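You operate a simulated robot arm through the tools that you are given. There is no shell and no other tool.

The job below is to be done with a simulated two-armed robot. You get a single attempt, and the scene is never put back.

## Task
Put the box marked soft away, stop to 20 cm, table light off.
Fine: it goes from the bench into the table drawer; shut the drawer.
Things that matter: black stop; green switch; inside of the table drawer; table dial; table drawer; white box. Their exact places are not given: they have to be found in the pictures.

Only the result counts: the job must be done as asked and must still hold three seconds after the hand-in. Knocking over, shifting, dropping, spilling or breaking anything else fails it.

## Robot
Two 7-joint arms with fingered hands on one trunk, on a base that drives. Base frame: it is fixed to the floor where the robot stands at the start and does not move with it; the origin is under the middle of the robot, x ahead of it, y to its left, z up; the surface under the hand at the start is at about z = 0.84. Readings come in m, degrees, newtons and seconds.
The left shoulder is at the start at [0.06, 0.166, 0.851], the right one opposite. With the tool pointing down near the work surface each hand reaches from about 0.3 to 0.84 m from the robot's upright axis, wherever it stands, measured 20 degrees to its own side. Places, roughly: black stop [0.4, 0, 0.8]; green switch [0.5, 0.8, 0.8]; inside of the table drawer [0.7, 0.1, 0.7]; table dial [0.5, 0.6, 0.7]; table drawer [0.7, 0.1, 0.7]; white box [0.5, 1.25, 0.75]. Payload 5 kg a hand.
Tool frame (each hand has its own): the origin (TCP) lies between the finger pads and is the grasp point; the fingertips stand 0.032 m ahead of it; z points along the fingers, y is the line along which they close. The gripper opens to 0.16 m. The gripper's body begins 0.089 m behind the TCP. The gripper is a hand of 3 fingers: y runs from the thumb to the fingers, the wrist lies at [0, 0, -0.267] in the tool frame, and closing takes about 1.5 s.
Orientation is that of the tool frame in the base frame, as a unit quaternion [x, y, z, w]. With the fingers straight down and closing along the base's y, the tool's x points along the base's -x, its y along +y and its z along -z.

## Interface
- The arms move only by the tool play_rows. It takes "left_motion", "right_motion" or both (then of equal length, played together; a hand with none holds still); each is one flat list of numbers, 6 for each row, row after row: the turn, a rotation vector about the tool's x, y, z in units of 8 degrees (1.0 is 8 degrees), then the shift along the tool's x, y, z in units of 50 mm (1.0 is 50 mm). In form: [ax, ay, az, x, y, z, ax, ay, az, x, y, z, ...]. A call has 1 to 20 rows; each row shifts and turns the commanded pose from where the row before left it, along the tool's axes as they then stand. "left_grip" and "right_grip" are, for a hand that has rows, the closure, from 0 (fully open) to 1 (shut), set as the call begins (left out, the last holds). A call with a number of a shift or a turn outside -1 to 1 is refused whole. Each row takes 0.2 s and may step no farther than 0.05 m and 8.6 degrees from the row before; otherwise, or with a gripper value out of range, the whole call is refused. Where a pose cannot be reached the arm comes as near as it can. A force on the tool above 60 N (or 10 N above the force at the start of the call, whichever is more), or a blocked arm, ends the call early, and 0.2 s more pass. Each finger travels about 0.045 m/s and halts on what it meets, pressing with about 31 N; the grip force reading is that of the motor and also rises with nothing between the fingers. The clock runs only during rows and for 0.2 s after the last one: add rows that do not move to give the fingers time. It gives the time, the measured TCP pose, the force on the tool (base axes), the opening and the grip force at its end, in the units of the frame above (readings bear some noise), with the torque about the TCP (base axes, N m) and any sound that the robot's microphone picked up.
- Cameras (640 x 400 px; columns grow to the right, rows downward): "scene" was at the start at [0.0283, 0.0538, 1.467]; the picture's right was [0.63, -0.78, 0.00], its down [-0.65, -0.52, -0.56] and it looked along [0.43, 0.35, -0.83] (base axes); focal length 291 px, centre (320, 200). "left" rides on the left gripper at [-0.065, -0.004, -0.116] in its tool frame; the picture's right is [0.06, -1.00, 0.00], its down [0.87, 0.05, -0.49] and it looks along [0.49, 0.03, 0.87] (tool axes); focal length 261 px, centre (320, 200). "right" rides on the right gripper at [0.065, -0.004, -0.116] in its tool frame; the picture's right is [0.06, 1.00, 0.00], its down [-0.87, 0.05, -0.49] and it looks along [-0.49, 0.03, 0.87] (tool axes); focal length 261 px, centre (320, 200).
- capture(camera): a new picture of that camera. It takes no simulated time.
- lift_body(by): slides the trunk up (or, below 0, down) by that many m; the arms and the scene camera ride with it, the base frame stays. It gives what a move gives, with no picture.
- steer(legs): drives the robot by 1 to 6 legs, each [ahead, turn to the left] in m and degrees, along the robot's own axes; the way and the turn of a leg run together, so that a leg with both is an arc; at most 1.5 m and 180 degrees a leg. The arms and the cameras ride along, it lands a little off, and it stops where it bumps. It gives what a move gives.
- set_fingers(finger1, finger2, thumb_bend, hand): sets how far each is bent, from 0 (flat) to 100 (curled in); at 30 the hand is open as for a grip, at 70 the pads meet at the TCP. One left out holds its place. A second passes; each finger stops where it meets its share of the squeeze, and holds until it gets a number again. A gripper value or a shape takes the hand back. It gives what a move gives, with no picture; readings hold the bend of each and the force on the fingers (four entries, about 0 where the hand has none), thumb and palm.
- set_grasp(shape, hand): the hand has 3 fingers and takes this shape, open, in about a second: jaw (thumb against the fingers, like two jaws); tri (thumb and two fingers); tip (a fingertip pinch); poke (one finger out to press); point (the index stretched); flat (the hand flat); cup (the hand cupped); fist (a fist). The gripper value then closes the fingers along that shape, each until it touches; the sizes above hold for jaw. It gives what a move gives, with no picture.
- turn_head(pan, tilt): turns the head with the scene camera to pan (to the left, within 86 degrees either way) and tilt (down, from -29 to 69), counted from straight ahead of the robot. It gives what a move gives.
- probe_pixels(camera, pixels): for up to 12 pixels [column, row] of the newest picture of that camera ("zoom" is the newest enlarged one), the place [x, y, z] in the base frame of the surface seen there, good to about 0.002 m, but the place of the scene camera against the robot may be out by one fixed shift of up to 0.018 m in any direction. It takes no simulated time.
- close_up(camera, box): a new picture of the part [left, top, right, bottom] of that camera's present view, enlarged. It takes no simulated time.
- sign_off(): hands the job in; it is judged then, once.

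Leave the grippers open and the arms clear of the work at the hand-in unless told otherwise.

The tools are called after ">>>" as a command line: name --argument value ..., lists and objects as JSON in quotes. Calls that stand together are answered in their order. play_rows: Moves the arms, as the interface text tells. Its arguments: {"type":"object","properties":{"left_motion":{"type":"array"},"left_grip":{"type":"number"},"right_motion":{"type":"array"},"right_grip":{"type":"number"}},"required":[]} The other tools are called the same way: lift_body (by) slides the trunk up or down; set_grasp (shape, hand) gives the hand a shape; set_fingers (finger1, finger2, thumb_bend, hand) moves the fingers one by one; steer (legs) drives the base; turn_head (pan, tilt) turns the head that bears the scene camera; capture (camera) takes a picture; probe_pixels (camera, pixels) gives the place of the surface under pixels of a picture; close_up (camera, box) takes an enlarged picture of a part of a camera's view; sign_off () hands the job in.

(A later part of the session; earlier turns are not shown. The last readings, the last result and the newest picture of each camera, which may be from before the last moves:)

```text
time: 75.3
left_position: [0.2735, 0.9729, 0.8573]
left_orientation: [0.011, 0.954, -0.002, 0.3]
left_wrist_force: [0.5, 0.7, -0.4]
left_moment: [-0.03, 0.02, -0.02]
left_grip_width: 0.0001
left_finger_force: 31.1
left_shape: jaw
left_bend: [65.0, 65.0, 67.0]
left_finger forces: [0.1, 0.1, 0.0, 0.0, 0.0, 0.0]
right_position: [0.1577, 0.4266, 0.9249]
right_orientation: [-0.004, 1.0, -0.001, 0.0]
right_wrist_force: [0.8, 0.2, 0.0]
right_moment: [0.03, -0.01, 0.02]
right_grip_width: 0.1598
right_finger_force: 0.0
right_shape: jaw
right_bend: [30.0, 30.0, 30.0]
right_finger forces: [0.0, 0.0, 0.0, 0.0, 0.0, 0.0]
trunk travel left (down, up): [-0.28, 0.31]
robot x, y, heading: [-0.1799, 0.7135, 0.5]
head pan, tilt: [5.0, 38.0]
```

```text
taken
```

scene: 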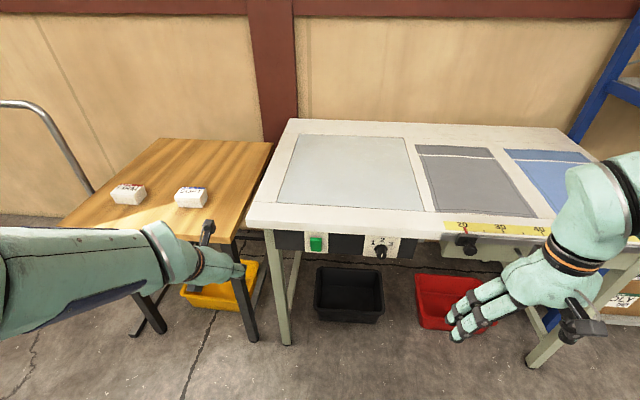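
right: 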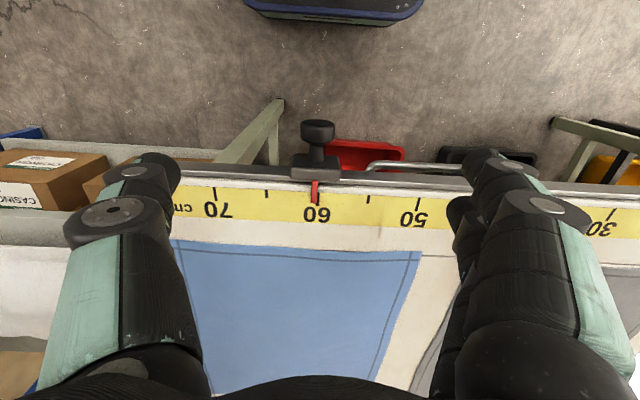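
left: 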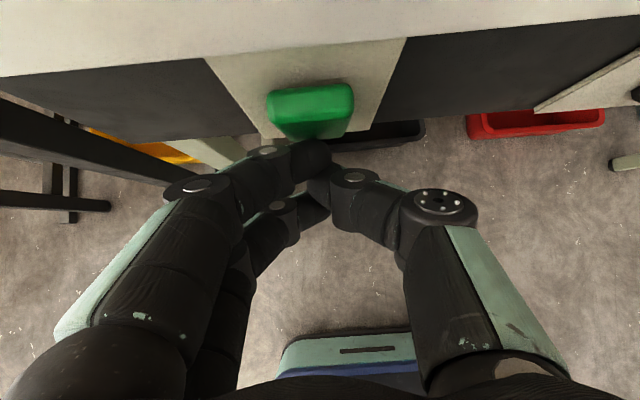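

The panel is dark now, so the light is off. Next is the drawer. I'll back away 0.25 m, turn right, drive about 0.68 m along the table and turn back to face the drawer. Both hands stay clear of the table on this path.

>>> steer --legs '[[-0.25, 0], [0, -90], [0.68, 0], [0, 90]]'

>>> turn_head --pan 0 --tilt 38

>>> lift_body --by -0.26

>>> capture --camera "scene"

```text
time: 88.4
left_position: [0.0271, 0.2781, 0.856]
left_orientation: [0.025, 0.954, -0.007, 0.3]
left_wrist_force: [-0.8, -0.3, 0.4]
left_moment: [-0.01, 0.01, 0.02]
left_grip_width: 0.0
left_finger_force: 31.0
left_shape: jaw
left_bend: [65.0, 65.0, 67.0]
left_finger forces: [0.0, 0.0, 0.0, 0.0, 0.0, 0.1]
right_position: [-0.1053, -0.2659, 0.9248]
right_orientation: [0.01, 1.0, 0.0, 0.0]
right_wrist_force: [0.3, 0.0, 0.0]
right_moment: [-0.01, 0.02, -0.04]
right_grip_width: 0.1598
right_finger_force: 0.1
right_shape: jaw
right_bend: [30.0, 30.0, 30.0]
right_finger forces: [0.0, 0.0, 0.0, 0.0, 0.1, 0.0]
trunk travel left (down, up): [-0.28, 0.31]
robot x, y, heading: [-0.4332, 0.0274, -1.0]
head pan, tilt: [5.0, 38.0]
```

```text
time: 89.0
left_position: [0.0254, 0.2772, 0.8567]
left_orientation: [0.025, 0.954, -0.007, 0.3]
left_wrist_force: [-0.3, 0.9, 0.3]
left_moment: [0.02, 0.0, 0.02]
left_grip_width: 0.0
left_finger_force: 31.1
left_shape: jaw
left_bend: [65.0, 65.0, 67.0]
left_finger forces: [0.0, 0.0, 0.0, 0.0, 0.0, 0.1]
right_position: [-0.1048, -0.2661, 0.9243]
right_orientation: [0.009, 1.0, 0.0, 0.0]
right_wrist_force: [0.3, 0.3, 0.2]
right_moment: [0.0, -0.01, -0.03]
right_grip_width: 0.1598
right_finger_force: 0.2
right_shape: jaw
right_bend: [30.0, 30.0, 30.0]
right_finger forces: [0.0, 0.1, 0.0, 0.0, 0.0, 0.0]
trunk travel left (down, up): [-0.28, 0.31]
robot x, y, heading: [-0.4336, 0.0299, -1.0]
head pan, tilt: [0.0, 38.0]
```

```text
time: 91.7
left_position: [0.0259, 0.2779, 0.598]
left_orientation: [0.024, 0.953, -0.007, 0.301]
left_wrist_force: [0.3, -0.2, -0.4]
left_moment: [0.03, 0.0, 0.01]
left_grip_width: 0.0
left_finger_force: 30.9
left_shape: jaw
left_bend: [65.0, 65.0, 67.0]
left_finger forces: [0.0, 0.0, 0.0, 0.0, 0.0, 0.1]
right_position: [-0.1053, -0.2651, 0.6645]
right_orientation: [0.01, 1.0, 0.0, 0.0]
right_wrist_force: [1.0, -0.1, 0.5]
right_moment: [-0.04, -0.01, 0.0]
right_grip_width: 0.16
right_finger_force: 0.1
right_shape: jaw
right_bend: [30.0, 30.0, 30.0]
right_finger forces: [0.0, 0.0, 0.0, 0.1, 0.1, 0.0]
trunk travel left (down, up): [-0.02, 0.57]
robot x, y, heading: [-0.4352, 0.0314, -1.2]
head pan, tilt: [0.0, 38.0]
```

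```text
taken
```

scene: 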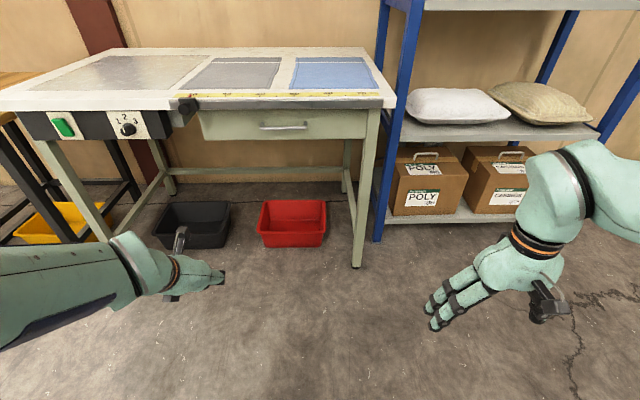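

I'm facing the drawer, with the handle at about (285,126). I'll zoom in and probe the handle, the drawer front, the rail and the table edge.

>>> close_up --camera "scene" --box '[180, 80, 400, 170]'

>>> probe_pixels --camera "scene" --pixels '[[262, 126], [285, 127], [306, 126], [285, 123], [285, 134], [285, 116], [285, 103], [285, 98], [340, 125], [215, 125], [199, 130], [366, 125]]'

```text
2.91 times, centred on (290, 125) of scene
```

zoom: 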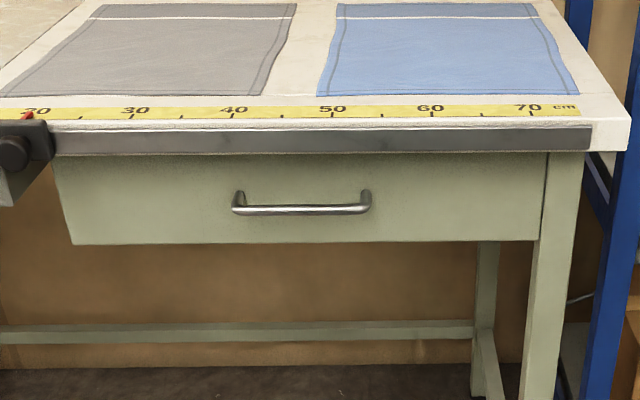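

```text
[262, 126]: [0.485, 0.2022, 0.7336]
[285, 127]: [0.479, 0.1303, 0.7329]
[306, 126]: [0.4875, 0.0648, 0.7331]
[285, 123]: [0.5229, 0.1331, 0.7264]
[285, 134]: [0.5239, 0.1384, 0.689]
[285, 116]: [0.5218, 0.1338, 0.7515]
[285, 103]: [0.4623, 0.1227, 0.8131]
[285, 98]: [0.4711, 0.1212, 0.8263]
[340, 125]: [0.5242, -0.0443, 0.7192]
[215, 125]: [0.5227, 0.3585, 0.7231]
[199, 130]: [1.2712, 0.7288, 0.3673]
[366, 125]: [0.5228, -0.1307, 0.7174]
```

In robot coordinates the handle bar is at about x=0.47, z=0.745, and it runs from y≈0.06 to 0.20. The drawer front is at x≈0.513 and the rail front at x≈0.4525. I need the hand nearly horizontal to pinch the bar. In free space I'll first bring the left hand to about (0.20, 0.22, 0.75), open it and pitch it up to 75°.

>>> play_rows --left_motion '[0, 0, 0, -0.772, -0.163, -0.076, 0, 0, 0, -0.772, -0.163, -0.076, 0, 0, 0, -0.772, -0.163, -0.076, 0, 0, 0, -0.772, -0.163, -0.076, 0, 0, 0, -0.772, -0.163, -0.076, 0, 0, 0, -0.772, -0.163, -0.076, 0, -1, 0, 0, 0, 0, 0, -1, 0, 0, 0, 0, 0, -1, 0, 0, 0, 0, 0, -1, 0, 0, 0, 0, 0, -1, 0, 0, 0, 0]' --left_grip 0

>>> capture --camera "left"

```text
time: 94.1
left_position: [0.2, 0.219, 0.7488]
left_orientation: [0.02, 0.793, -0.015, 0.608]
left_wrist_force: [-0.1, 0.0, -1.2]
left_moment: [-0.03, 0.02, 0.0]
left_grip_width: 0.1602
left_finger_force: 0.1
left_shape: jaw
left_bend: [30.0, 30.0, 30.0]
left_finger forces: [0.0, 0.0, 0.1, 0.0, 0.0, 0.1]
right_position: [-0.1052, -0.2653, 0.6644]
right_orientation: [0.01, 1.0, 0.0, 0.0]
right_wrist_force: [-0.4, 0.0, 1.1]
right_moment: [0.02, -0.03, 0.02]
right_grip_width: 0.1598
right_finger_force: 0.0
right_shape: jaw
right_bend: [30.0, 30.0, 30.0]
right_finger forces: [0.1, 0.0, 0.0, 0.0, 0.0, 0.1]
trunk travel left (down, up): [-0.02, 0.57]
robot x, y, heading: [-0.433, 0.0287, -1.0]
head pan, tilt: [0.0, 38.0]
```

```text
taken
```

left: 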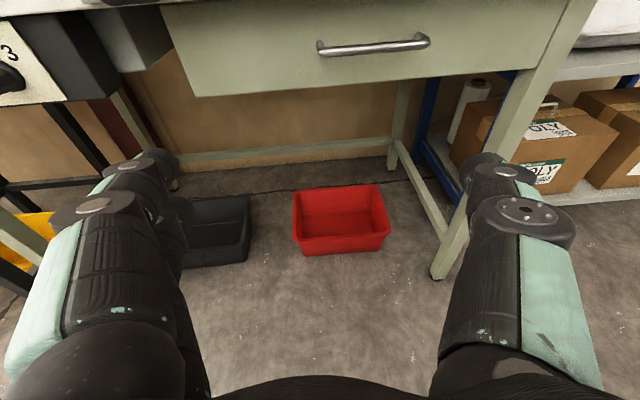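

That pose was reached, with the hand at 75° and the handle in view at (370,45). I'll probe the handle with this more accurate camera.

>>> close_up --camera "left" --box '[280, 0, 480, 110]'

>>> probe_pixels --camera "left" --pixels '[[321, 50], [345, 50], [372, 47], [400, 44], [426, 40], [372, 35], [372, 60], [345, 44], [372, 5], [372, 80], [197, 60], [560, 30]]'

```text
3.20 times, centred on (380, 55) of left
```

zoom: 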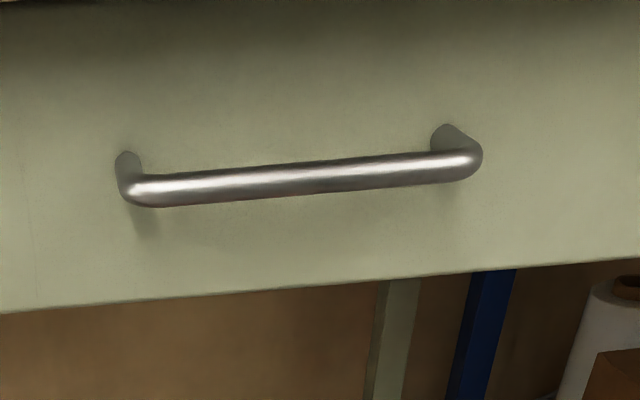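

```text
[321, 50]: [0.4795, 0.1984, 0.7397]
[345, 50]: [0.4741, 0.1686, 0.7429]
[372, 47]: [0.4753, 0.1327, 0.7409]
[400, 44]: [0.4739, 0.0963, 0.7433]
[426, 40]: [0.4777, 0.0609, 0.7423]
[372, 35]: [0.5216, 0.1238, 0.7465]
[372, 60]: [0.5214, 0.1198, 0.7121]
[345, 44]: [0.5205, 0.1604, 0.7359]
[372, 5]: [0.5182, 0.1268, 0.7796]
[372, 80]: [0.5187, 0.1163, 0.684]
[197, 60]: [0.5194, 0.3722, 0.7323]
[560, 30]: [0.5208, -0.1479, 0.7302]
```

The bar's front surface is at x≈0.4745, its centre at z≈0.742 and y≈0.13, and the drawer front is at x≈0.5195. Now I'll roll the hand 90° about its own axis so that fingers and thumb close vertically on the bar.

>>> play_rows --left_motion '[0, 0, 1, 0, 0, 0, 0, 0, 1, 0, 0, 0, 0, 0, 1, 0, 0, 0, 0, 0, 1, 0, 0, 0, 0, 0, 1, 0, 0, 0, 0, 0, 1, 0, 0, 0, 0, 0, 1, 0, 0, 0, 0, 0, 1, 0, 0, 0, 0, 0, 1, 0, 0, 0, 0, 0, 1, 0, 0, 0, 0, 0, 1, 0, 0, 0, 0, 0, 0.25, 0, 0, 0]' --left_grip 0.6

>>> capture --camera "left"

>>> capture --camera "scene"

```text
time: 96.7
left_position: [0.2009, 0.2202, 0.7478]
left_orientation: [0.575, 0.546, 0.42, 0.441]
left_wrist_force: [0.3, 0.5, -0.2]
left_moment: [0.0, 0.01, -0.01]
left_grip_width: 0.0647
left_finger_force: 0.0
left_shape: jaw
left_bend: [73.0, 73.0, 70.0]
left_finger forces: [0.0, 0.0, 0.1, 0.0, 0.0, 0.0]
right_position: [-0.1048, -0.2666, 0.6641]
right_orientation: [0.009, 1.0, 0.0, 0.0]
right_wrist_force: [0.7, -0.3, -0.4]
right_moment: [-0.02, -0.01, 0.04]
right_grip_width: 0.16
right_finger_force: 0.2
right_shape: jaw
right_bend: [30.0, 30.0, 30.0]
right_finger forces: [0.0, 0.1, 0.0, 0.0, 0.1, 0.0]
trunk travel left (down, up): [-0.02, 0.57]
robot x, y, heading: [-0.4359, 0.0311, -1.2]
head pan, tilt: [0.0, 38.0]
```

```text
taken
```

left: 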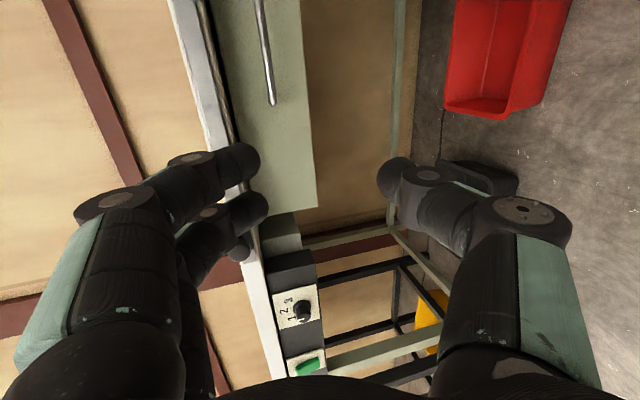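

```text
taken
```

scene: 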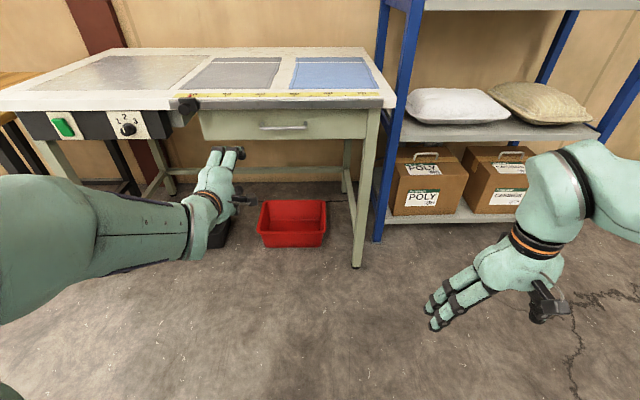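

The roll worked: fingers are above and the thumb below, with an opening of 0.065 m. Before sliding under the rail I'll probe how far the upper knuckles stick out.

>>> probe_pixels --camera "left" --pixels '[[240, 150], [255, 165], [190, 156], [165, 165], [112, 195], [80, 210], [60, 240], [40, 290], [395, 165], [425, 175], [520, 205], [268, 100]]'

```text
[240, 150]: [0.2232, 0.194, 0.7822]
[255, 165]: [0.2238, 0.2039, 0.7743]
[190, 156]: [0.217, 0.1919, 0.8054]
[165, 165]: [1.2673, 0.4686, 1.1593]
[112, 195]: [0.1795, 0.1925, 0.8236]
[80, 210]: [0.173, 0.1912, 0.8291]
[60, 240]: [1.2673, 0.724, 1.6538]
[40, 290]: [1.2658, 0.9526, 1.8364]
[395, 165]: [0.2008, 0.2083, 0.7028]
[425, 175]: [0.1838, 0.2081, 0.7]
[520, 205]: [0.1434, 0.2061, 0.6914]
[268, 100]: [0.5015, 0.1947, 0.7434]
```

At this opening the knuckles would come too close to the slab and the rail. I'll narrow the opening to about 0.035 m in free space and re-check the knuckle positions.

>>> play_rows --left_motion '[0, 0, 0, 0, 0, 0, 0, 0, 0, 0, 0, 0, 0, 0, 0, 0, 0, 0, 0, 0, 0, 0, 0, 0]' --left_grip 0.78

>>> capture --camera "left"

```text
time: 97.7
left_position: [0.1998, 0.2204, 0.7484]
left_orientation: [0.575, 0.547, 0.419, 0.441]
left_wrist_force: [0.1, 0.6, -0.3]
left_moment: [-0.01, -0.01, 0.02]
left_grip_width: 0.0355
left_finger_force: 0.0
left_shape: jaw
left_bend: [73.0, 73.0, 70.0]
left_finger forces: [0.0, 0.0, 0.0, 0.0, 0.0, 0.0]
right_position: [-0.1065, -0.2658, 0.6639]
right_orientation: [0.009, 1.0, 0.0, 0.0]
right_wrist_force: [0.4, -0.1, 1.2]
right_moment: [0.03, 0.0, -0.02]
right_grip_width: 0.1598
right_finger_force: 0.1
right_shape: jaw
right_bend: [30.0, 30.0, 30.0]
right_finger forces: [0.0, 0.1, 0.0, 0.1, 0.1, 0.1]
trunk travel left (down, up): [-0.02, 0.57]
robot x, y, heading: [-0.4331, 0.0338, -1.2]
head pan, tilt: [0.0, 38.0]
```

```text
taken
```

left: 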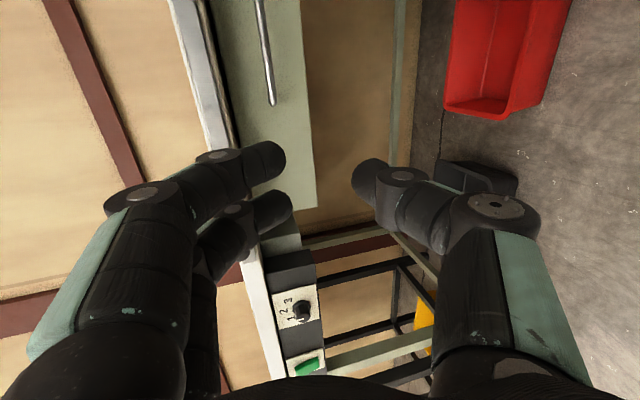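

>>> probe_pixels --camera "left" --pixels '[[272, 150], [280, 165], [220, 153], [205, 158], [145, 190], [112, 205], [85, 260], [370, 165], [400, 170], [495, 200], [355, 175], [60, 290]]'

```text
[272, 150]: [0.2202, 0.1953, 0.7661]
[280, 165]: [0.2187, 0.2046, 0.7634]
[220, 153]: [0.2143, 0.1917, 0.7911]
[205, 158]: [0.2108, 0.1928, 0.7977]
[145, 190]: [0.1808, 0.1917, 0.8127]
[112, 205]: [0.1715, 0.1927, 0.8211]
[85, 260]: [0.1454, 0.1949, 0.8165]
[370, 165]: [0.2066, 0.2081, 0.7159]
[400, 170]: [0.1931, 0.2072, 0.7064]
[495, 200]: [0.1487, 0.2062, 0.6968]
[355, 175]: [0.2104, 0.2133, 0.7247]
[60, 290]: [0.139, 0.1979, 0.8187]
```

With the 0.035 m opening the upper knuckles rise about 0.073 m and sit 0.028 m behind the TCP, which fits under and in front of the rail. To keep the arm in its comfortable range I'll first drive 0.13 m closer, which leaves the fingertips at x≈0.36.

>>> steer --legs '[[0.13, 1.2]]'

>>> capture --camera "left"

```text
time: 99.0
left_position: [0.3282, 0.2303, 0.7488]
left_orientation: [0.569, 0.553, 0.424, 0.436]
left_wrist_force: [-0.2, -0.1, 0.4]
left_moment: [-0.03, -0.04, -0.03]
left_grip_width: 0.0358
left_finger_force: 0.0
left_shape: jaw
left_bend: [73.0, 73.0, 70.0]
left_finger forces: [0.0, 0.0, 0.1, 0.0, 0.0, 0.0]
right_position: [0.0319, -0.261, 0.6641]
right_orientation: [0.001, 1.0, -0.001, 0.0]
right_wrist_force: [-0.8, 0.0, -0.2]
right_moment: [0.03, -0.01, -0.03]
right_grip_width: 0.1597
right_finger_force: 0.0
right_shape: jaw
right_bend: [30.0, 30.0, 30.0]
right_finger forces: [0.1, 0.0, 0.0, 0.0, 0.1, 0.0]
trunk travel left (down, up): [-0.02, 0.57]
robot x, y, heading: [-0.2984, 0.0317, 0.0]
head pan, tilt: [0.0, 38.0]
```

```text
taken
```

left: 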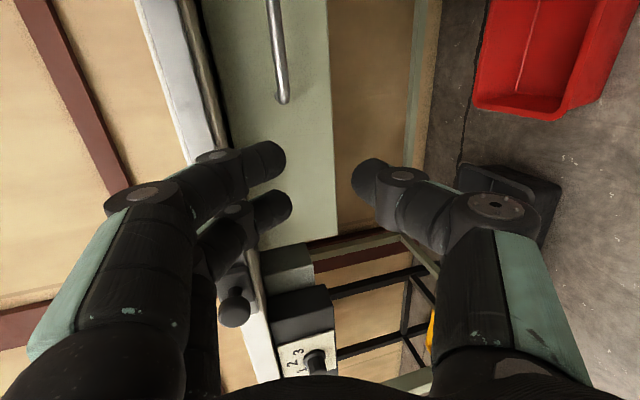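

The robot is at (-0.298, 0.032), heading 0. I'll slide the hand right to the handle's middle (y≈0.131) and forward to x≈0.388, still short of the bar, then look again.

>>> play_rows --left_motion '[0, 0, 0, -0.486, 0.0525, 0.311, 0, 0, 0, -0.486, 0.0525, 0.311, 0, 0, 0, -0.486, 0.0525, 0.311, 0, 0, 0, -0.486, 0.0525, 0.311]'

>>> capture --camera "left"

>>> close_up --camera "scene" --box '[160, 80, 400, 230]'

```text
time: 100.0
left_position: [0.3891, 0.1324, 0.7413]
left_orientation: [0.57, 0.552, 0.424, 0.436]
left_wrist_force: [0.1, -0.7, 0.4]
left_moment: [-0.03, -0.02, -0.03]
left_grip_width: 0.0358
left_finger_force: 0.0
left_shape: jaw
left_bend: [73.0, 73.0, 70.0]
left_finger forces: [0.0, 0.0, 0.0, 0.1, 0.1, 0.1]
right_position: [0.0324, -0.2605, 0.6646]
right_orientation: [0.0, 1.0, 0.0, 0.0]
right_wrist_force: [0.1, -0.1, -0.5]
right_moment: [0.0, 0.0, 0.0]
right_grip_width: 0.1597
right_finger_force: 0.1
right_shape: jaw
right_bend: [30.0, 30.0, 30.0]
right_finger forces: [0.2, 0.0, 0.0, 0.1, 0.0, 0.1]
trunk travel left (down, up): [-0.02, 0.57]
robot x, y, heading: [-0.3024, 0.0308, -0.1]
head pan, tilt: [0.0, 38.0]
```

```text
taken
```

left: 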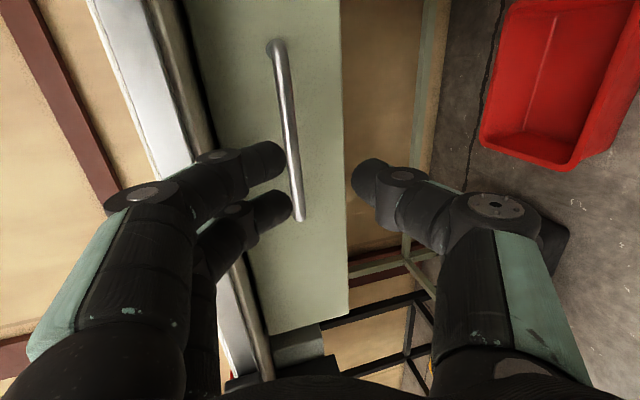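

```text
2.67 times, centred on (280, 155) of scene
```

zoom: 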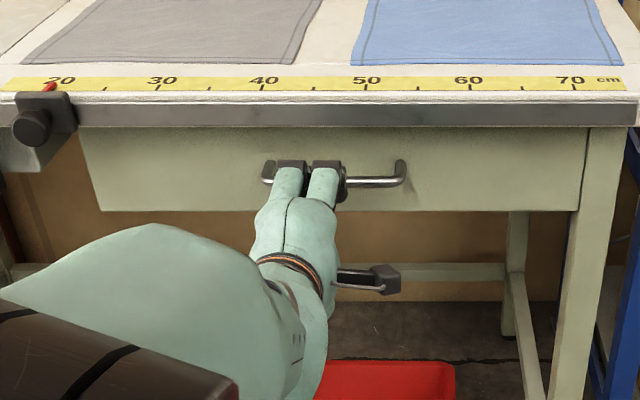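

The hand is centred in front of the handle; in the left picture the bar runs from (275,45) to (298,218). I'll probe the bar once more before the final approach.

>>> probe_pixels --camera "left" --pixels '[[281, 80], [285, 100], [289, 125], [293, 155], [297, 190], [299, 210], [185, 90], [170, 60], [200, 120], [230, 60], [330, 120], [208, 140]]'

```text
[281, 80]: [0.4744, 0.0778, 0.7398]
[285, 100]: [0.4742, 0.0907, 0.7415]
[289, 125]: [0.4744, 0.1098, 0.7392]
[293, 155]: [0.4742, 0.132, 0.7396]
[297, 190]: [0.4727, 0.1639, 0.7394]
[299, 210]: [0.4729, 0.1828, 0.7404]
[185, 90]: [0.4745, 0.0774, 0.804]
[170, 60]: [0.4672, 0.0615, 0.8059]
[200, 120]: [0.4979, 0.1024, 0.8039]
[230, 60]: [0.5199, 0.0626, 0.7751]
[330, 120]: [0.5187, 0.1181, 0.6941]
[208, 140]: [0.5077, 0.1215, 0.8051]
```

The bar is at x≈0.4795 and z≈0.740, and the slab underside is at z≈0.804, so there is room. I'll move straight ahead 76 mm so the bar lies between fingers and thumb.

>>> play_rows --left_motion '[0, 0, 0, 0.011, 0.099, 0.3665, 0, 0, 0, 0.011, 0.099, 0.3665, 0, 0, 0, 0.011, 0.099, 0.3665, 0, 0, 0, 0.011, 0.099, 0.3665]'

>>> capture --camera "left"

```text
time: 101.0
left_position: [0.4646, 0.1313, 0.7398]
left_orientation: [0.571, 0.552, 0.424, 0.435]
left_wrist_force: [-2.1, 0.4, -4.8]
left_moment: [-0.01, -0.16, 0.03]
left_grip_width: 0.0342
left_finger_force: 0.1
left_shape: jaw
left_bend: [73.0, 73.0, 70.0]
left_finger forces: [1.8, 3.4, 0.1, 0.1, 0.0, 0.1]
right_position: [0.0327, -0.2606, 0.6651]
right_orientation: [0.0, 1.0, 0.0, 0.001]
right_wrist_force: [-0.6, -0.7, -0.4]
right_moment: [0.01, -0.02, 0.01]
right_grip_width: 0.16
right_finger_force: 0.1
right_shape: jaw
right_bend: [30.0, 30.0, 30.0]
right_finger forces: [0.0, 0.0, 0.1, 0.0, 0.1, 0.0]
trunk travel left (down, up): [-0.02, 0.57]
robot x, y, heading: [-0.304, 0.0314, 0.2]
head pan, tilt: [0.0, 38.0]
```

```text
taken
```

left: 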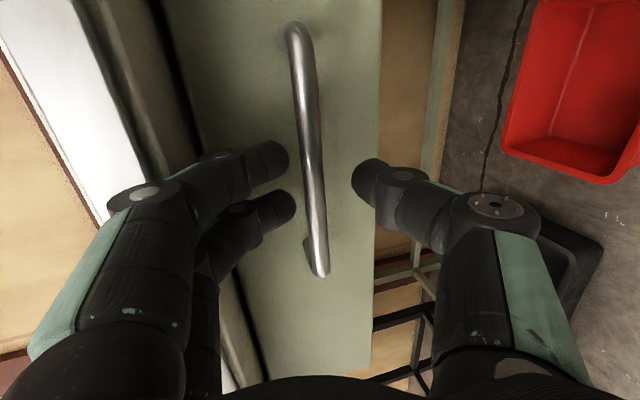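

The bar is between the fingertips and the thumb, with a light touch of a few newtons. I'll close the hand on it.

>>> play_rows --left_motion '[0, 0, 0, 0, 0, 0, 0, 0, 0, 0, 0, 0, 0, 0, 0, 0, 0, 0, 0, 0, 0, 0, 0, 0, 0, 0, 0, 0, 0, 0]' --left_grip 1

>>> capture --camera "left"

```text
time: 102.2
left_position: [0.4643, 0.1324, 0.7412]
left_orientation: [0.571, 0.553, 0.423, 0.435]
left_wrist_force: [-0.8, 0.1, -10.5]
left_moment: [0.0, 0.2, 0.0]
left_grip_width: 0.0079
left_finger_force: 31.5
left_shape: jaw
left_bend: [73.0, 73.0, 69.0]
left_finger forces: [11.0, 10.7, 0.0, 0.0, 30.9, 0.0]
right_position: [0.0333, -0.2605, 0.6639]
right_orientation: [0.001, 1.0, 0.0, 0.001]
right_wrist_force: [-0.7, -0.3, -0.3]
right_moment: [0.02, -0.02, 0.02]
right_grip_width: 0.1597
right_finger_force: 0.0
right_shape: jaw
right_bend: [30.0, 30.0, 30.0]
right_finger forces: [0.0, 0.0, 0.0, 0.0, 0.0, 0.0]
trunk travel left (down, up): [-0.02, 0.57]
robot x, y, heading: [-0.301, 0.0292, -0.2]
head pan, tilt: [0.0, 38.0]
```

```text
taken
```

left: 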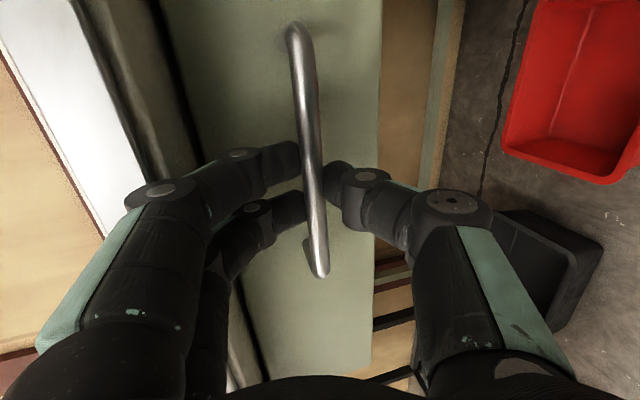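

The bar is pinched firmly, with 11 N on each finger and 31 N on the thumb. I'll pull straight back 5 cm in 1 cm steps.

>>> play_rows --left_motion '[0, 0, 0, -0.0058, -0.0519, -0.193, 0, 0, 0, -0.0058, -0.0519, -0.193, 0, 0, 0, -0.0058, -0.0519, -0.193, 0, 0, 0, -0.0058, -0.0519, -0.193, 0, 0, 0, -0.0058, -0.0519, -0.193]'

>>> capture --camera "left"

>>> capture --camera "scene"

```text
time: 103.4
left_position: [0.4145, 0.132, 0.7413]
left_orientation: [0.57, 0.553, 0.423, 0.436]
left_wrist_force: [-0.6, 1.0, -11.8]
left_moment: [-0.01, 0.23, 0.04]
left_grip_width: 0.0076
left_finger_force: 31.5
left_shape: jaw
left_bend: [73.0, 73.0, 69.0]
left_finger forces: [10.8, 10.6, 0.0, 0.1, 31.8, 0.0]
right_position: [0.0333, -0.2603, 0.6642]
right_orientation: [0.0, 1.0, -0.001, -0.001]
right_wrist_force: [1.3, -0.5, -0.1]
right_moment: [0.01, 0.03, -0.01]
right_grip_width: 0.1601
right_finger_force: 0.1
right_shape: jaw
right_bend: [30.0, 30.0, 30.0]
right_finger forces: [0.0, 0.0, 0.0, 0.1, 0.0, 0.1]
trunk travel left (down, up): [-0.02, 0.57]
robot x, y, heading: [-0.2984, 0.0295, -0.0]
head pan, tilt: [0.0, 38.0]
```

```text
taken
```

left: 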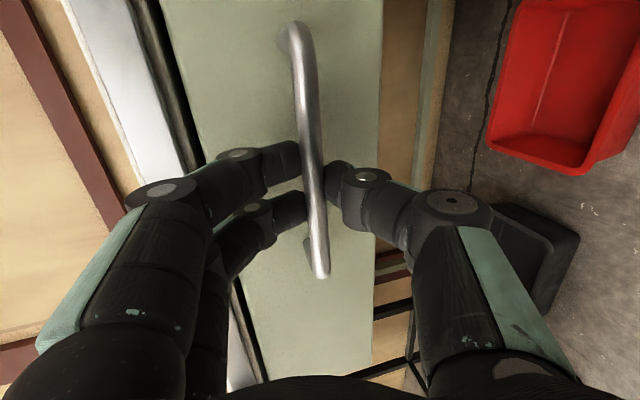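

```text
taken
```

scene: 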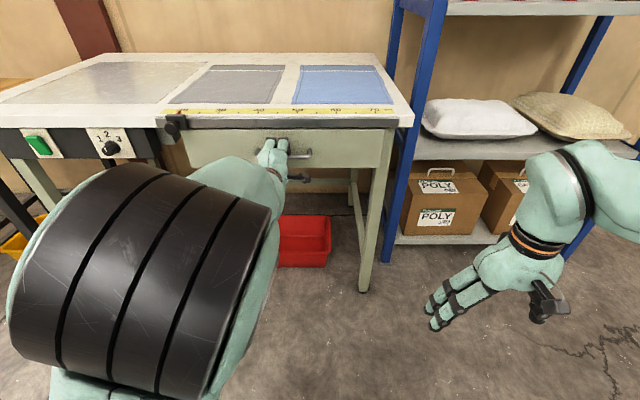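

The drawer follows the hand without slipping, and the forces stay steady. I'll keep pulling another 0.105 m with the arm.

>>> play_rows --left_motion '[0, 0, 0, -0.0087, -0.0779, -0.2894, 0, 0, 0, -0.0087, -0.0779, -0.2894, 0, 0, 0, -0.0087, -0.0779, -0.2894, 0, 0, 0, -0.0087, -0.0779, -0.2894, 0, 0, 0, -0.0087, -0.0779, -0.2894, 0, 0, 0, -0.0087, -0.0779, -0.2894, 0, 0, 0, -0.0087, -0.0779, -0.2894]'

>>> capture --camera "left"

```text
time: 105.0
left_position: [0.3085, 0.1328, 0.7415]
left_orientation: [0.57, 0.552, 0.424, 0.436]
left_wrist_force: [-0.2, -3.8, -14.6]
left_moment: [0.0, 0.28, -0.08]
left_grip_width: 0.0072
left_finger_force: 30.6
left_shape: jaw
left_bend: [73.0, 73.0, 69.0]
left_finger forces: [10.8, 10.6, 0.0, 0.1, 32.3, 0.0]
right_position: [0.0329, -0.2599, 0.6644]
right_orientation: [0.0, 1.0, 0.0, 0.0]
right_wrist_force: [0.3, 0.7, 0.4]
right_moment: [-0.01, -0.03, 0.01]
right_grip_width: 0.1598
right_finger_force: 0.0
right_shape: jaw
right_bend: [30.0, 30.0, 30.0]
right_finger forces: [0.0, 0.0, 0.1, 0.1, 0.0, 0.0]
trunk travel left (down, up): [-0.02, 0.57]
robot x, y, heading: [-0.2992, 0.0307, 0.2]
head pan, tilt: [0.0, 38.0]
```

```text
taken
```

left: 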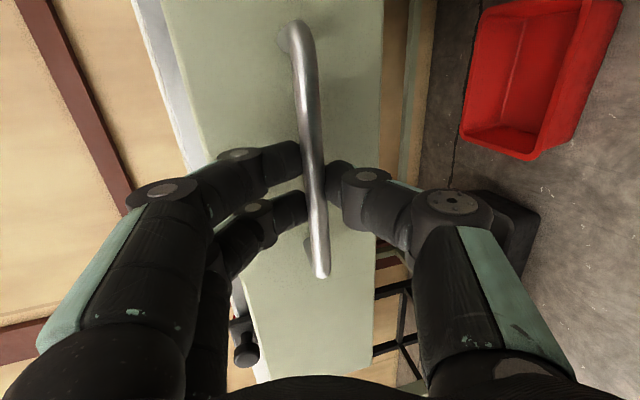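

The drawer is out 0.156 m. The arm is getting close to the body, so I'll pull the rest by driving back 0.12 m with the handle still gripped.

>>> steer --legs '[[-0.12, 0]]'

>>> capture --camera "left"

>>> capture --camera "scene"

```text
time: 106.2
left_position: [0.1899, 0.1332, 0.7418]
left_orientation: [0.57, 0.552, 0.424, 0.436]
left_wrist_force: [0.0, -5.3, -13.6]
left_moment: [0.02, 0.23, -0.08]
left_grip_width: 0.0067
left_finger_force: 31.3
left_shape: jaw
left_bend: [73.0, 73.0, 69.0]
left_finger forces: [10.8, 10.6, 0.0, 0.0, 32.1, 0.0]
right_position: [-0.0864, -0.2609, 0.6653]
right_orientation: [0.0, 1.0, 0.0, -0.001]
right_wrist_force: [0.1, 1.1, -0.8]
right_moment: [0.02, -0.02, 0.03]
right_grip_width: 0.1597
right_finger_force: 0.0
right_shape: jaw
right_bend: [30.0, 30.0, 30.0]
right_finger forces: [0.1, 0.1, 0.0, 0.0, 0.0, 0.0]
trunk travel left (down, up): [-0.02, 0.57]
robot x, y, heading: [-0.4223, 0.0328, -0.0]
head pan, tilt: [0.0, 38.0]
```

```text
taken
```

left: 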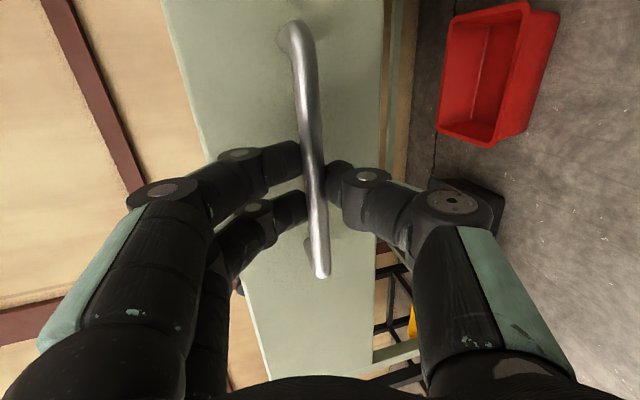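

```text
taken
```

scene: 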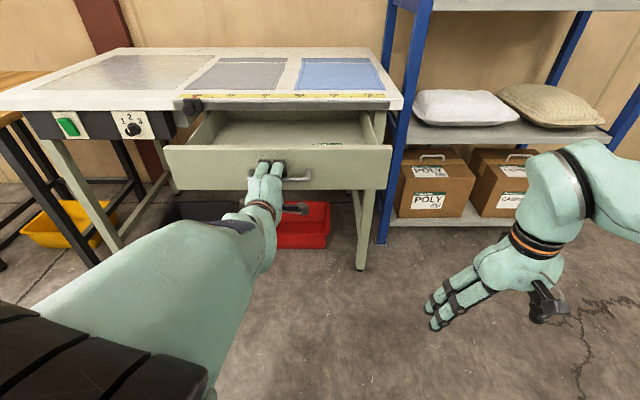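

The drawer is now about 0.275 m open, and something with a green mark lies inside at (327,146). I'll release the handle and back the hand straight away from it.

>>> play_rows --left_motion '[0, 0, 0, 0, 0, 0, 0, 0, 0, 0, 0, 0, 0, 0, 0, 0, 0, 0, 0, 0, 0, 0, 0, 0, 0, 0, 0, 0, 0, 0, 0, 0, 0, -0.0087, -0.0779, -0.2894, 0, 0, 0, -0.0087, -0.0779, -0.2894, 0, 0, 0, -0.0087, -0.0779, -0.2894, 0, 0, 0, -0.0087, -0.0779, -0.2894]' --left_grip 0.5

>>> capture --camera "left"

```text
time: 108.2
left_position: [0.1281, 0.1327, 0.7403]
left_orientation: [0.57, 0.552, 0.423, 0.436]
left_wrist_force: [-0.6, 0.8, -0.1]
left_moment: [-0.01, -0.01, 0.01]
left_grip_width: 0.0792
left_finger_force: 0.1
left_shape: jaw
left_bend: [72.0, 72.0, 70.0]
left_finger forces: [0.0, 0.1, 0.0, 0.0, 0.0, 0.1]
right_position: [-0.0879, -0.2608, 0.664]
right_orientation: [0.0, 1.0, -0.001, 0.0]
right_wrist_force: [0.8, 0.0, 0.0]
right_moment: [-0.01, 0.0, 0.05]
right_grip_width: 0.1597
right_finger_force: 0.1
right_shape: jaw
right_bend: [30.0, 30.0, 30.0]
right_finger forces: [0.0, 0.0, 0.0, 0.0, 0.1, 0.0]
trunk travel left (down, up): [-0.02, 0.57]
robot x, y, heading: [-0.422, 0.0293, -0.2]
head pan, tilt: [0.0, 38.0]
```

```text
taken
```

left: 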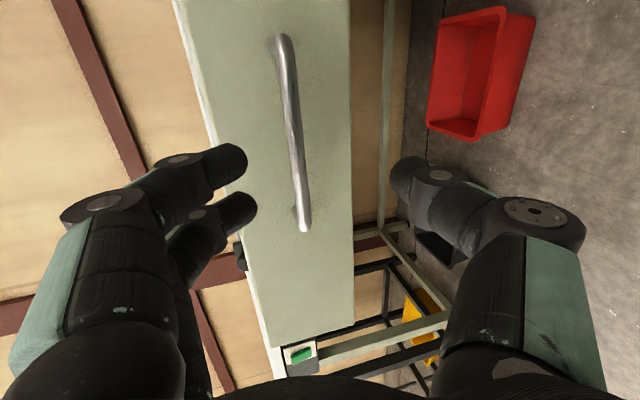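

The hand is clear of the handle. I'll back up a little and raise the trunk so the head camera can see into the drawer.

>>> steer --legs '[[-0.08, 0]]'

>>> lift_body --by 0.38

>>> turn_head --pan 0 --tilt 45

>>> capture --camera "scene"

```text
time: 109.3
left_position: [0.0482, 0.1332, 0.7419]
left_orientation: [0.57, 0.552, 0.424, 0.436]
left_wrist_force: [0.9, -0.8, 0.1]
left_moment: [-0.03, -0.01, -0.02]
left_grip_width: 0.0791
left_finger_force: 0.1
left_shape: jaw
left_bend: [72.0, 72.0, 70.0]
left_finger forces: [0.1, 0.0, 0.1, 0.1, 0.0, 0.0]
right_position: [-0.1681, -0.2609, 0.6638]
right_orientation: [0.0, 1.0, 0.0, 0.0]
right_wrist_force: [0.3, 0.0, -0.3]
right_moment: [-0.01, 0.0, -0.01]
right_grip_width: 0.1598
right_finger_force: 0.0
right_shape: jaw
right_bend: [30.0, 30.0, 30.0]
right_finger forces: [0.0, 0.1, 0.0, 0.1, 0.1, 0.0]
trunk travel left (down, up): [-0.02, 0.57]
robot x, y, heading: [-0.4961, 0.0308, -0.1]
head pan, tilt: [0.0, 38.0]
```

```text
time: 113.0
left_position: [0.0482, 0.1321, 1.122]
left_orientation: [0.571, 0.552, 0.424, 0.436]
left_wrist_force: [0.0, 0.4, -0.3]
left_moment: [0.0, 0.04, 0.02]
left_grip_width: 0.0794
left_finger_force: 0.1
left_shape: jaw
left_bend: [72.0, 72.0, 70.0]
left_finger forces: [0.0, 0.0, 0.1, 0.0, 0.0, 0.0]
right_position: [-0.1687, -0.2616, 1.0444]
right_orientation: [0.001, 1.0, -0.001, 0.0]
right_wrist_force: [0.1, -0.7, -1.0]
right_moment: [0.02, -0.01, 0.02]
right_grip_width: 0.1599
right_finger_force: 0.1
right_shape: jaw
right_bend: [30.0, 30.0, 30.0]
right_finger forces: [0.1, 0.1, 0.0, 0.0, 0.1, 0.0]
trunk travel left (down, up): [-0.4, 0.19]
robot x, y, heading: [-0.5024, 0.0289, -0.2]
head pan, tilt: [0.0, 38.0]
```

```text
time: 113.6
left_position: [0.0478, 0.1331, 1.1217]
left_orientation: [0.57, 0.552, 0.424, 0.437]
left_wrist_force: [1.0, -0.2, 0.1]
left_moment: [0.0, 0.04, 0.01]
left_grip_width: 0.0794
left_finger_force: 0.1
left_shape: jaw
left_bend: [72.0, 72.0, 70.0]
left_finger forces: [0.0, 0.0, 0.1, 0.0, 0.0, 0.1]
right_position: [-0.1684, -0.2608, 1.0438]
right_orientation: [0.001, 1.0, 0.001, 0.0]
right_wrist_force: [-0.2, 0.2, 0.3]
right_moment: [0.02, 0.0, 0.02]
right_grip_width: 0.1599
right_finger_force: 0.0
right_shape: jaw
right_bend: [30.0, 30.0, 30.0]
right_finger forces: [0.1, 0.0, 0.1, 0.0, 0.0, 0.1]
trunk travel left (down, up): [-0.4, 0.19]
robot x, y, heading: [-0.5002, 0.03, 0.1]
head pan, tilt: [0.0, 45.0]
```

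```text
taken
```

scene: 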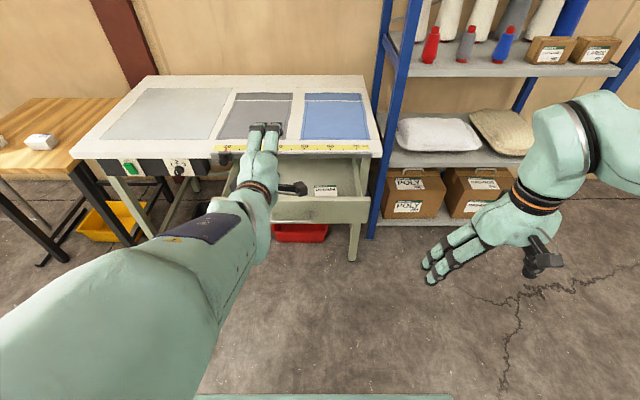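

The left arm hides part of the view. I'll unroll the hand and bring it back left toward its start posture.

>>> play_rows --left_motion '[0, 0, -1, 0, 0, 0, 0, 0, -1, 0, 0, 0, 0, 0, -1, 0, 0, 0, 0, 0, -1, 0, 0, 0, 0, 0, -1, 0, 0, 0, 0, 0, -1, 0, 0, 0, 0, 0, -1, 0, 0, 0, 0, 0, -1, 0, 0, 0, 0, 0, -1, 0, 0, 0, 0, 0, -1, 0, 0, 0, 0, 0, -1, 0, 0, 0, 0, 0, -0.25, 0, 0, 0, 0, 0, 0, 0.387, 0.55, -0.2845, 0, 0, 0, 0.387, 0.55, -0.2845, 0, 0, 0, 0.387, 0.55, -0.2845, 0, 0, 0, 0.387, 0.55, -0.2845, 0, 0, 0, 0.387, 0.55, -0.2845, 0, 0, 0, 0.387, 0.55, -0.2845, 0, 0, 0, 0.387, 0.55, -0.2845, 0, 0, 0, 0.387, 0.55, -0.2845]' --left_grip 0

>>> play_rows --left_motion '[0, 1, 0, 0, 0, 0, 0, 1, 0, 0, 0, 0, 0, 1, 0, 0, 0, 0, 0, 1, 0, 0, 0, 0, 0, 1, 0, 0, 0, 0, 0, 1, 0, 0, 0, 0, 0, 1, 0, 0, 0, 0, 0, 1, 0, 0, 0, 0, 0, 1, 0, 0, 0, 0, 0, 0.35, 0, 0, 0, 0]'

>>> capture --camera "scene"

```text
time: 117.8
left_position: [0.0381, 0.3555, 1.1026]
left_orientation: [0.014, 0.794, -0.01, 0.607]
left_wrist_force: [0.4, 0.8, -0.4]
left_moment: [-0.01, -0.03, -0.01]
left_grip_width: 0.1598
left_finger_force: 0.1
left_shape: jaw
left_bend: [30.0, 30.0, 30.0]
left_finger forces: [0.1, 0.1, 0.0, 0.0, 0.0, 0.0]
left hand out of reach, approached as far as the arm can: row 13, 14, 15, 16, 17, 18, 19, 20
right_position: [-0.1682, -0.2597, 1.0452]
right_orientation: [0.0, 1.0, 0.0, 0.0]
right_wrist_force: [0.1, 0.1, -0.5]
right_moment: [0.03, 0.03, -0.02]
right_grip_width: 0.16
right_finger_force: 0.1
right_shape: jaw
right_bend: [30.0, 30.0, 30.0]
right_finger forces: [0.0, 0.0, 0.0, 0.1, 0.0, 0.0]
trunk travel left (down, up): [-0.4, 0.19]
robot x, y, heading: [-0.5034, 0.0309, 0.3]
head pan, tilt: [0.0, 45.0]
```

```text
time: 120.0
left_position: [0.0362, 0.3538, 1.1037]
left_orientation: [0.016, 1.0, 0.0, 0.0]
left_wrist_force: [0.0, -0.1, -0.1]
left_moment: [0.0, -0.02, 0.02]
left_grip_width: 0.1599
left_finger_force: 0.0
left_shape: jaw
left_bend: [30.0, 30.0, 30.0]
left_finger forces: [0.1, 0.0, 0.0, 0.0, 0.0, 0.1]
right_position: [-0.1685, -0.2606, 1.0441]
right_orientation: [0.001, 1.0, 0.0, 0.0]
right_wrist_force: [-0.5, -0.1, 0.2]
right_moment: [0.01, 0.03, 0.0]
right_grip_width: 0.1598
right_finger_force: 0.0
right_shape: jaw
right_bend: [30.0, 30.0, 30.0]
right_finger forces: [0.0, 0.0, 0.0, 0.0, 0.0, 0.0]
trunk travel left (down, up): [-0.4, 0.19]
robot x, y, heading: [-0.5015, 0.0302, 0.1]
head pan, tilt: [0.0, 45.0]
```

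```text
taken
```

scene: 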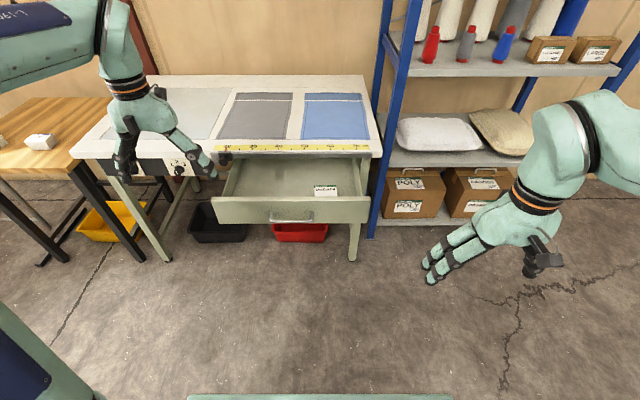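

The left hand is hand-down again and the open drawer is in view. I'll zoom into the drawer and probe its inside.

>>> close_up --camera "scene" --box '[190, 130, 400, 240]'

>>> probe_pixels --camera "scene" --pixels '[[290, 198], [290, 186], [260, 175], [300, 175], [325, 190], [350, 185], [240, 190], [290, 158], [214, 198], [367, 197], [290, 152], [236, 165]]'

```text
3.05 times, centred on (295, 185) of scene
```

zoom: 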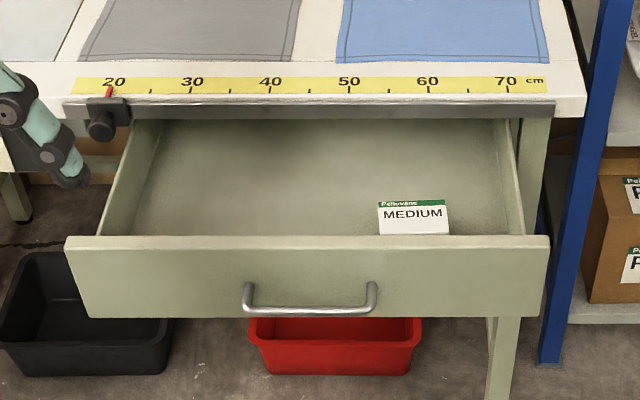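

```text
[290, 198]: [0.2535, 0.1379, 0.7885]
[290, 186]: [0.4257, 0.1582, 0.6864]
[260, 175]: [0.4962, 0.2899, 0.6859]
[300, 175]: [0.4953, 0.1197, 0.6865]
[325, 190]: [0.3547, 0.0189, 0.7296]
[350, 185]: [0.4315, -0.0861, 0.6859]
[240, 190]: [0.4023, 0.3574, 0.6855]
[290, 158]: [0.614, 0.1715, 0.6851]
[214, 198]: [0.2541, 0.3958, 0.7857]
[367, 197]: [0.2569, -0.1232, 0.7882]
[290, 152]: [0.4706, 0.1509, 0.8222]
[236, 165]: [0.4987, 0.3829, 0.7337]
```

The drawer already holds a MEDIUM box at its right front, about (0.345, 0.014), and the rest is free. The floor is at z≈0.698. The left part around (0.345, 0.22) is a good spot for SOFT. Now I'll fetch the box: turn left, drive 0.97 m, turn right, then go 0.42 m ahead to the bench.

>>> steer --legs '[[0, 90], [0.97, 0], [0, -90], [0.4, 0]]'

>>> turn_head --pan 20 --tilt 50

>>> capture --camera "scene"

>>> capture --camera "left"

```text
time: 135.1
left_position: [0.4445, 1.3138, 1.103]
left_orientation: [0.024, 1.0, 0.001, 0.001]
left_wrist_force: [-0.5, 0.1, -0.9]
left_moment: [-0.01, 0.03, 0.02]
left_grip_width: 0.1599
left_finger_force: 0.0
left_shape: jaw
left_bend: [30.0, 30.0, 30.0]
left_finger forces: [0.1, 0.1, 0.0, 0.1, 0.1, 0.1]
right_position: [0.2311, 0.7028, 1.044]
right_orientation: [0.008, 1.0, 0.0, 0.0]
right_wrist_force: [-0.3, 0.3, 0.1]
right_moment: [-0.02, 0.0, 0.01]
right_grip_width: 0.1598
right_finger_force: 0.1
right_shape: jaw
right_bend: [30.0, 30.0, 30.0]
right_finger forces: [0.0, 0.1, 0.1, 0.1, 0.0, 0.0]
trunk travel left (down, up): [-0.4, 0.19]
robot x, y, heading: [-0.1006, 0.9986, -1.0]
head pan, tilt: [0.0, 45.0]
```

```text
time: 135.9
left_position: [0.4431, 1.3135, 1.1044]
left_orientation: [0.023, 1.0, 0.001, 0.001]
left_wrist_force: [0.2, -0.5, -0.4]
left_moment: [-0.03, 0.02, -0.02]
left_grip_width: 0.1597
left_finger_force: 0.0
left_shape: jaw
left_bend: [30.0, 30.0, 30.0]
left_finger forces: [0.0, 0.0, 0.0, 0.1, 0.1, 0.1]
right_position: [0.2306, 0.702, 1.0448]
right_orientation: [0.008, 1.0, 0.0, 0.0]
right_wrist_force: [0.0, -0.4, 0.8]
right_moment: [0.01, 0.01, -0.04]
right_grip_width: 0.1597
right_finger_force: 0.1
right_shape: jaw
right_bend: [30.0, 30.0, 30.0]
right_finger forces: [0.0, 0.0, 0.1, 0.0, 0.1, 0.1]
trunk travel left (down, up): [-0.4, 0.19]
robot x, y, heading: [-0.0993, 0.9983, -1.1]
head pan, tilt: [20.0, 50.0]
```

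```text
taken
```

scene: 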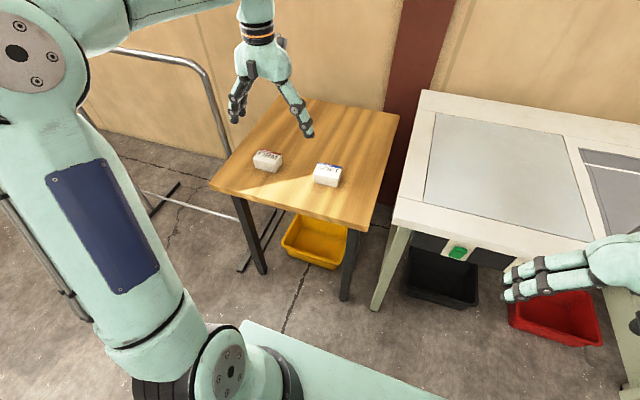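

```text
taken
```

left: 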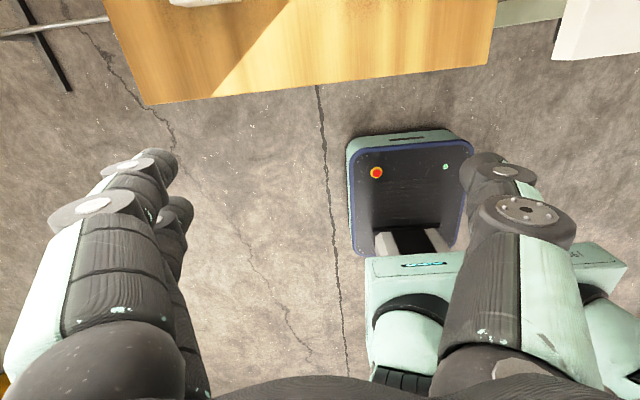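

I'm at the bench, robot at (-0.10, 1.0). In the scene picture FIRM is at (267,160) and SOFT at (328,175). I'll zoom in and probe SOFT's corners.

>>> close_up --camera "scene" --box '[230, 130, 370, 215]'

>>> probe_pixels --camera "zoom" --pixels '[[410, 155], [505, 165], [500, 185], [395, 200], [485, 215], [440, 180], [480, 255], [400, 235], [500, 215], [250, 120], [170, 130], [440, 290]]'

```text
4.57 times, centred on (300, 172) of scene
```

zoom: 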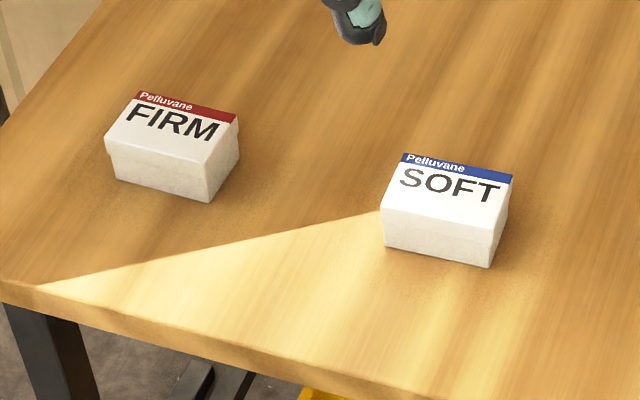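

```text
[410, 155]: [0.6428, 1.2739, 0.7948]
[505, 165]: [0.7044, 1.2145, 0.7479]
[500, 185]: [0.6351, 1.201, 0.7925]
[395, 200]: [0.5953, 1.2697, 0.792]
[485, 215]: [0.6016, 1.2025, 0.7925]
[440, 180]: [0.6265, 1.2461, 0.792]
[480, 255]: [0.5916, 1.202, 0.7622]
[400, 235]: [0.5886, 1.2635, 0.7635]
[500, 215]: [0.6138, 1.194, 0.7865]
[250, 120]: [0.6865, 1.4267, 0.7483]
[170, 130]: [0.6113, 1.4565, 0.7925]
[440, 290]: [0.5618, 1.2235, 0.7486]
```

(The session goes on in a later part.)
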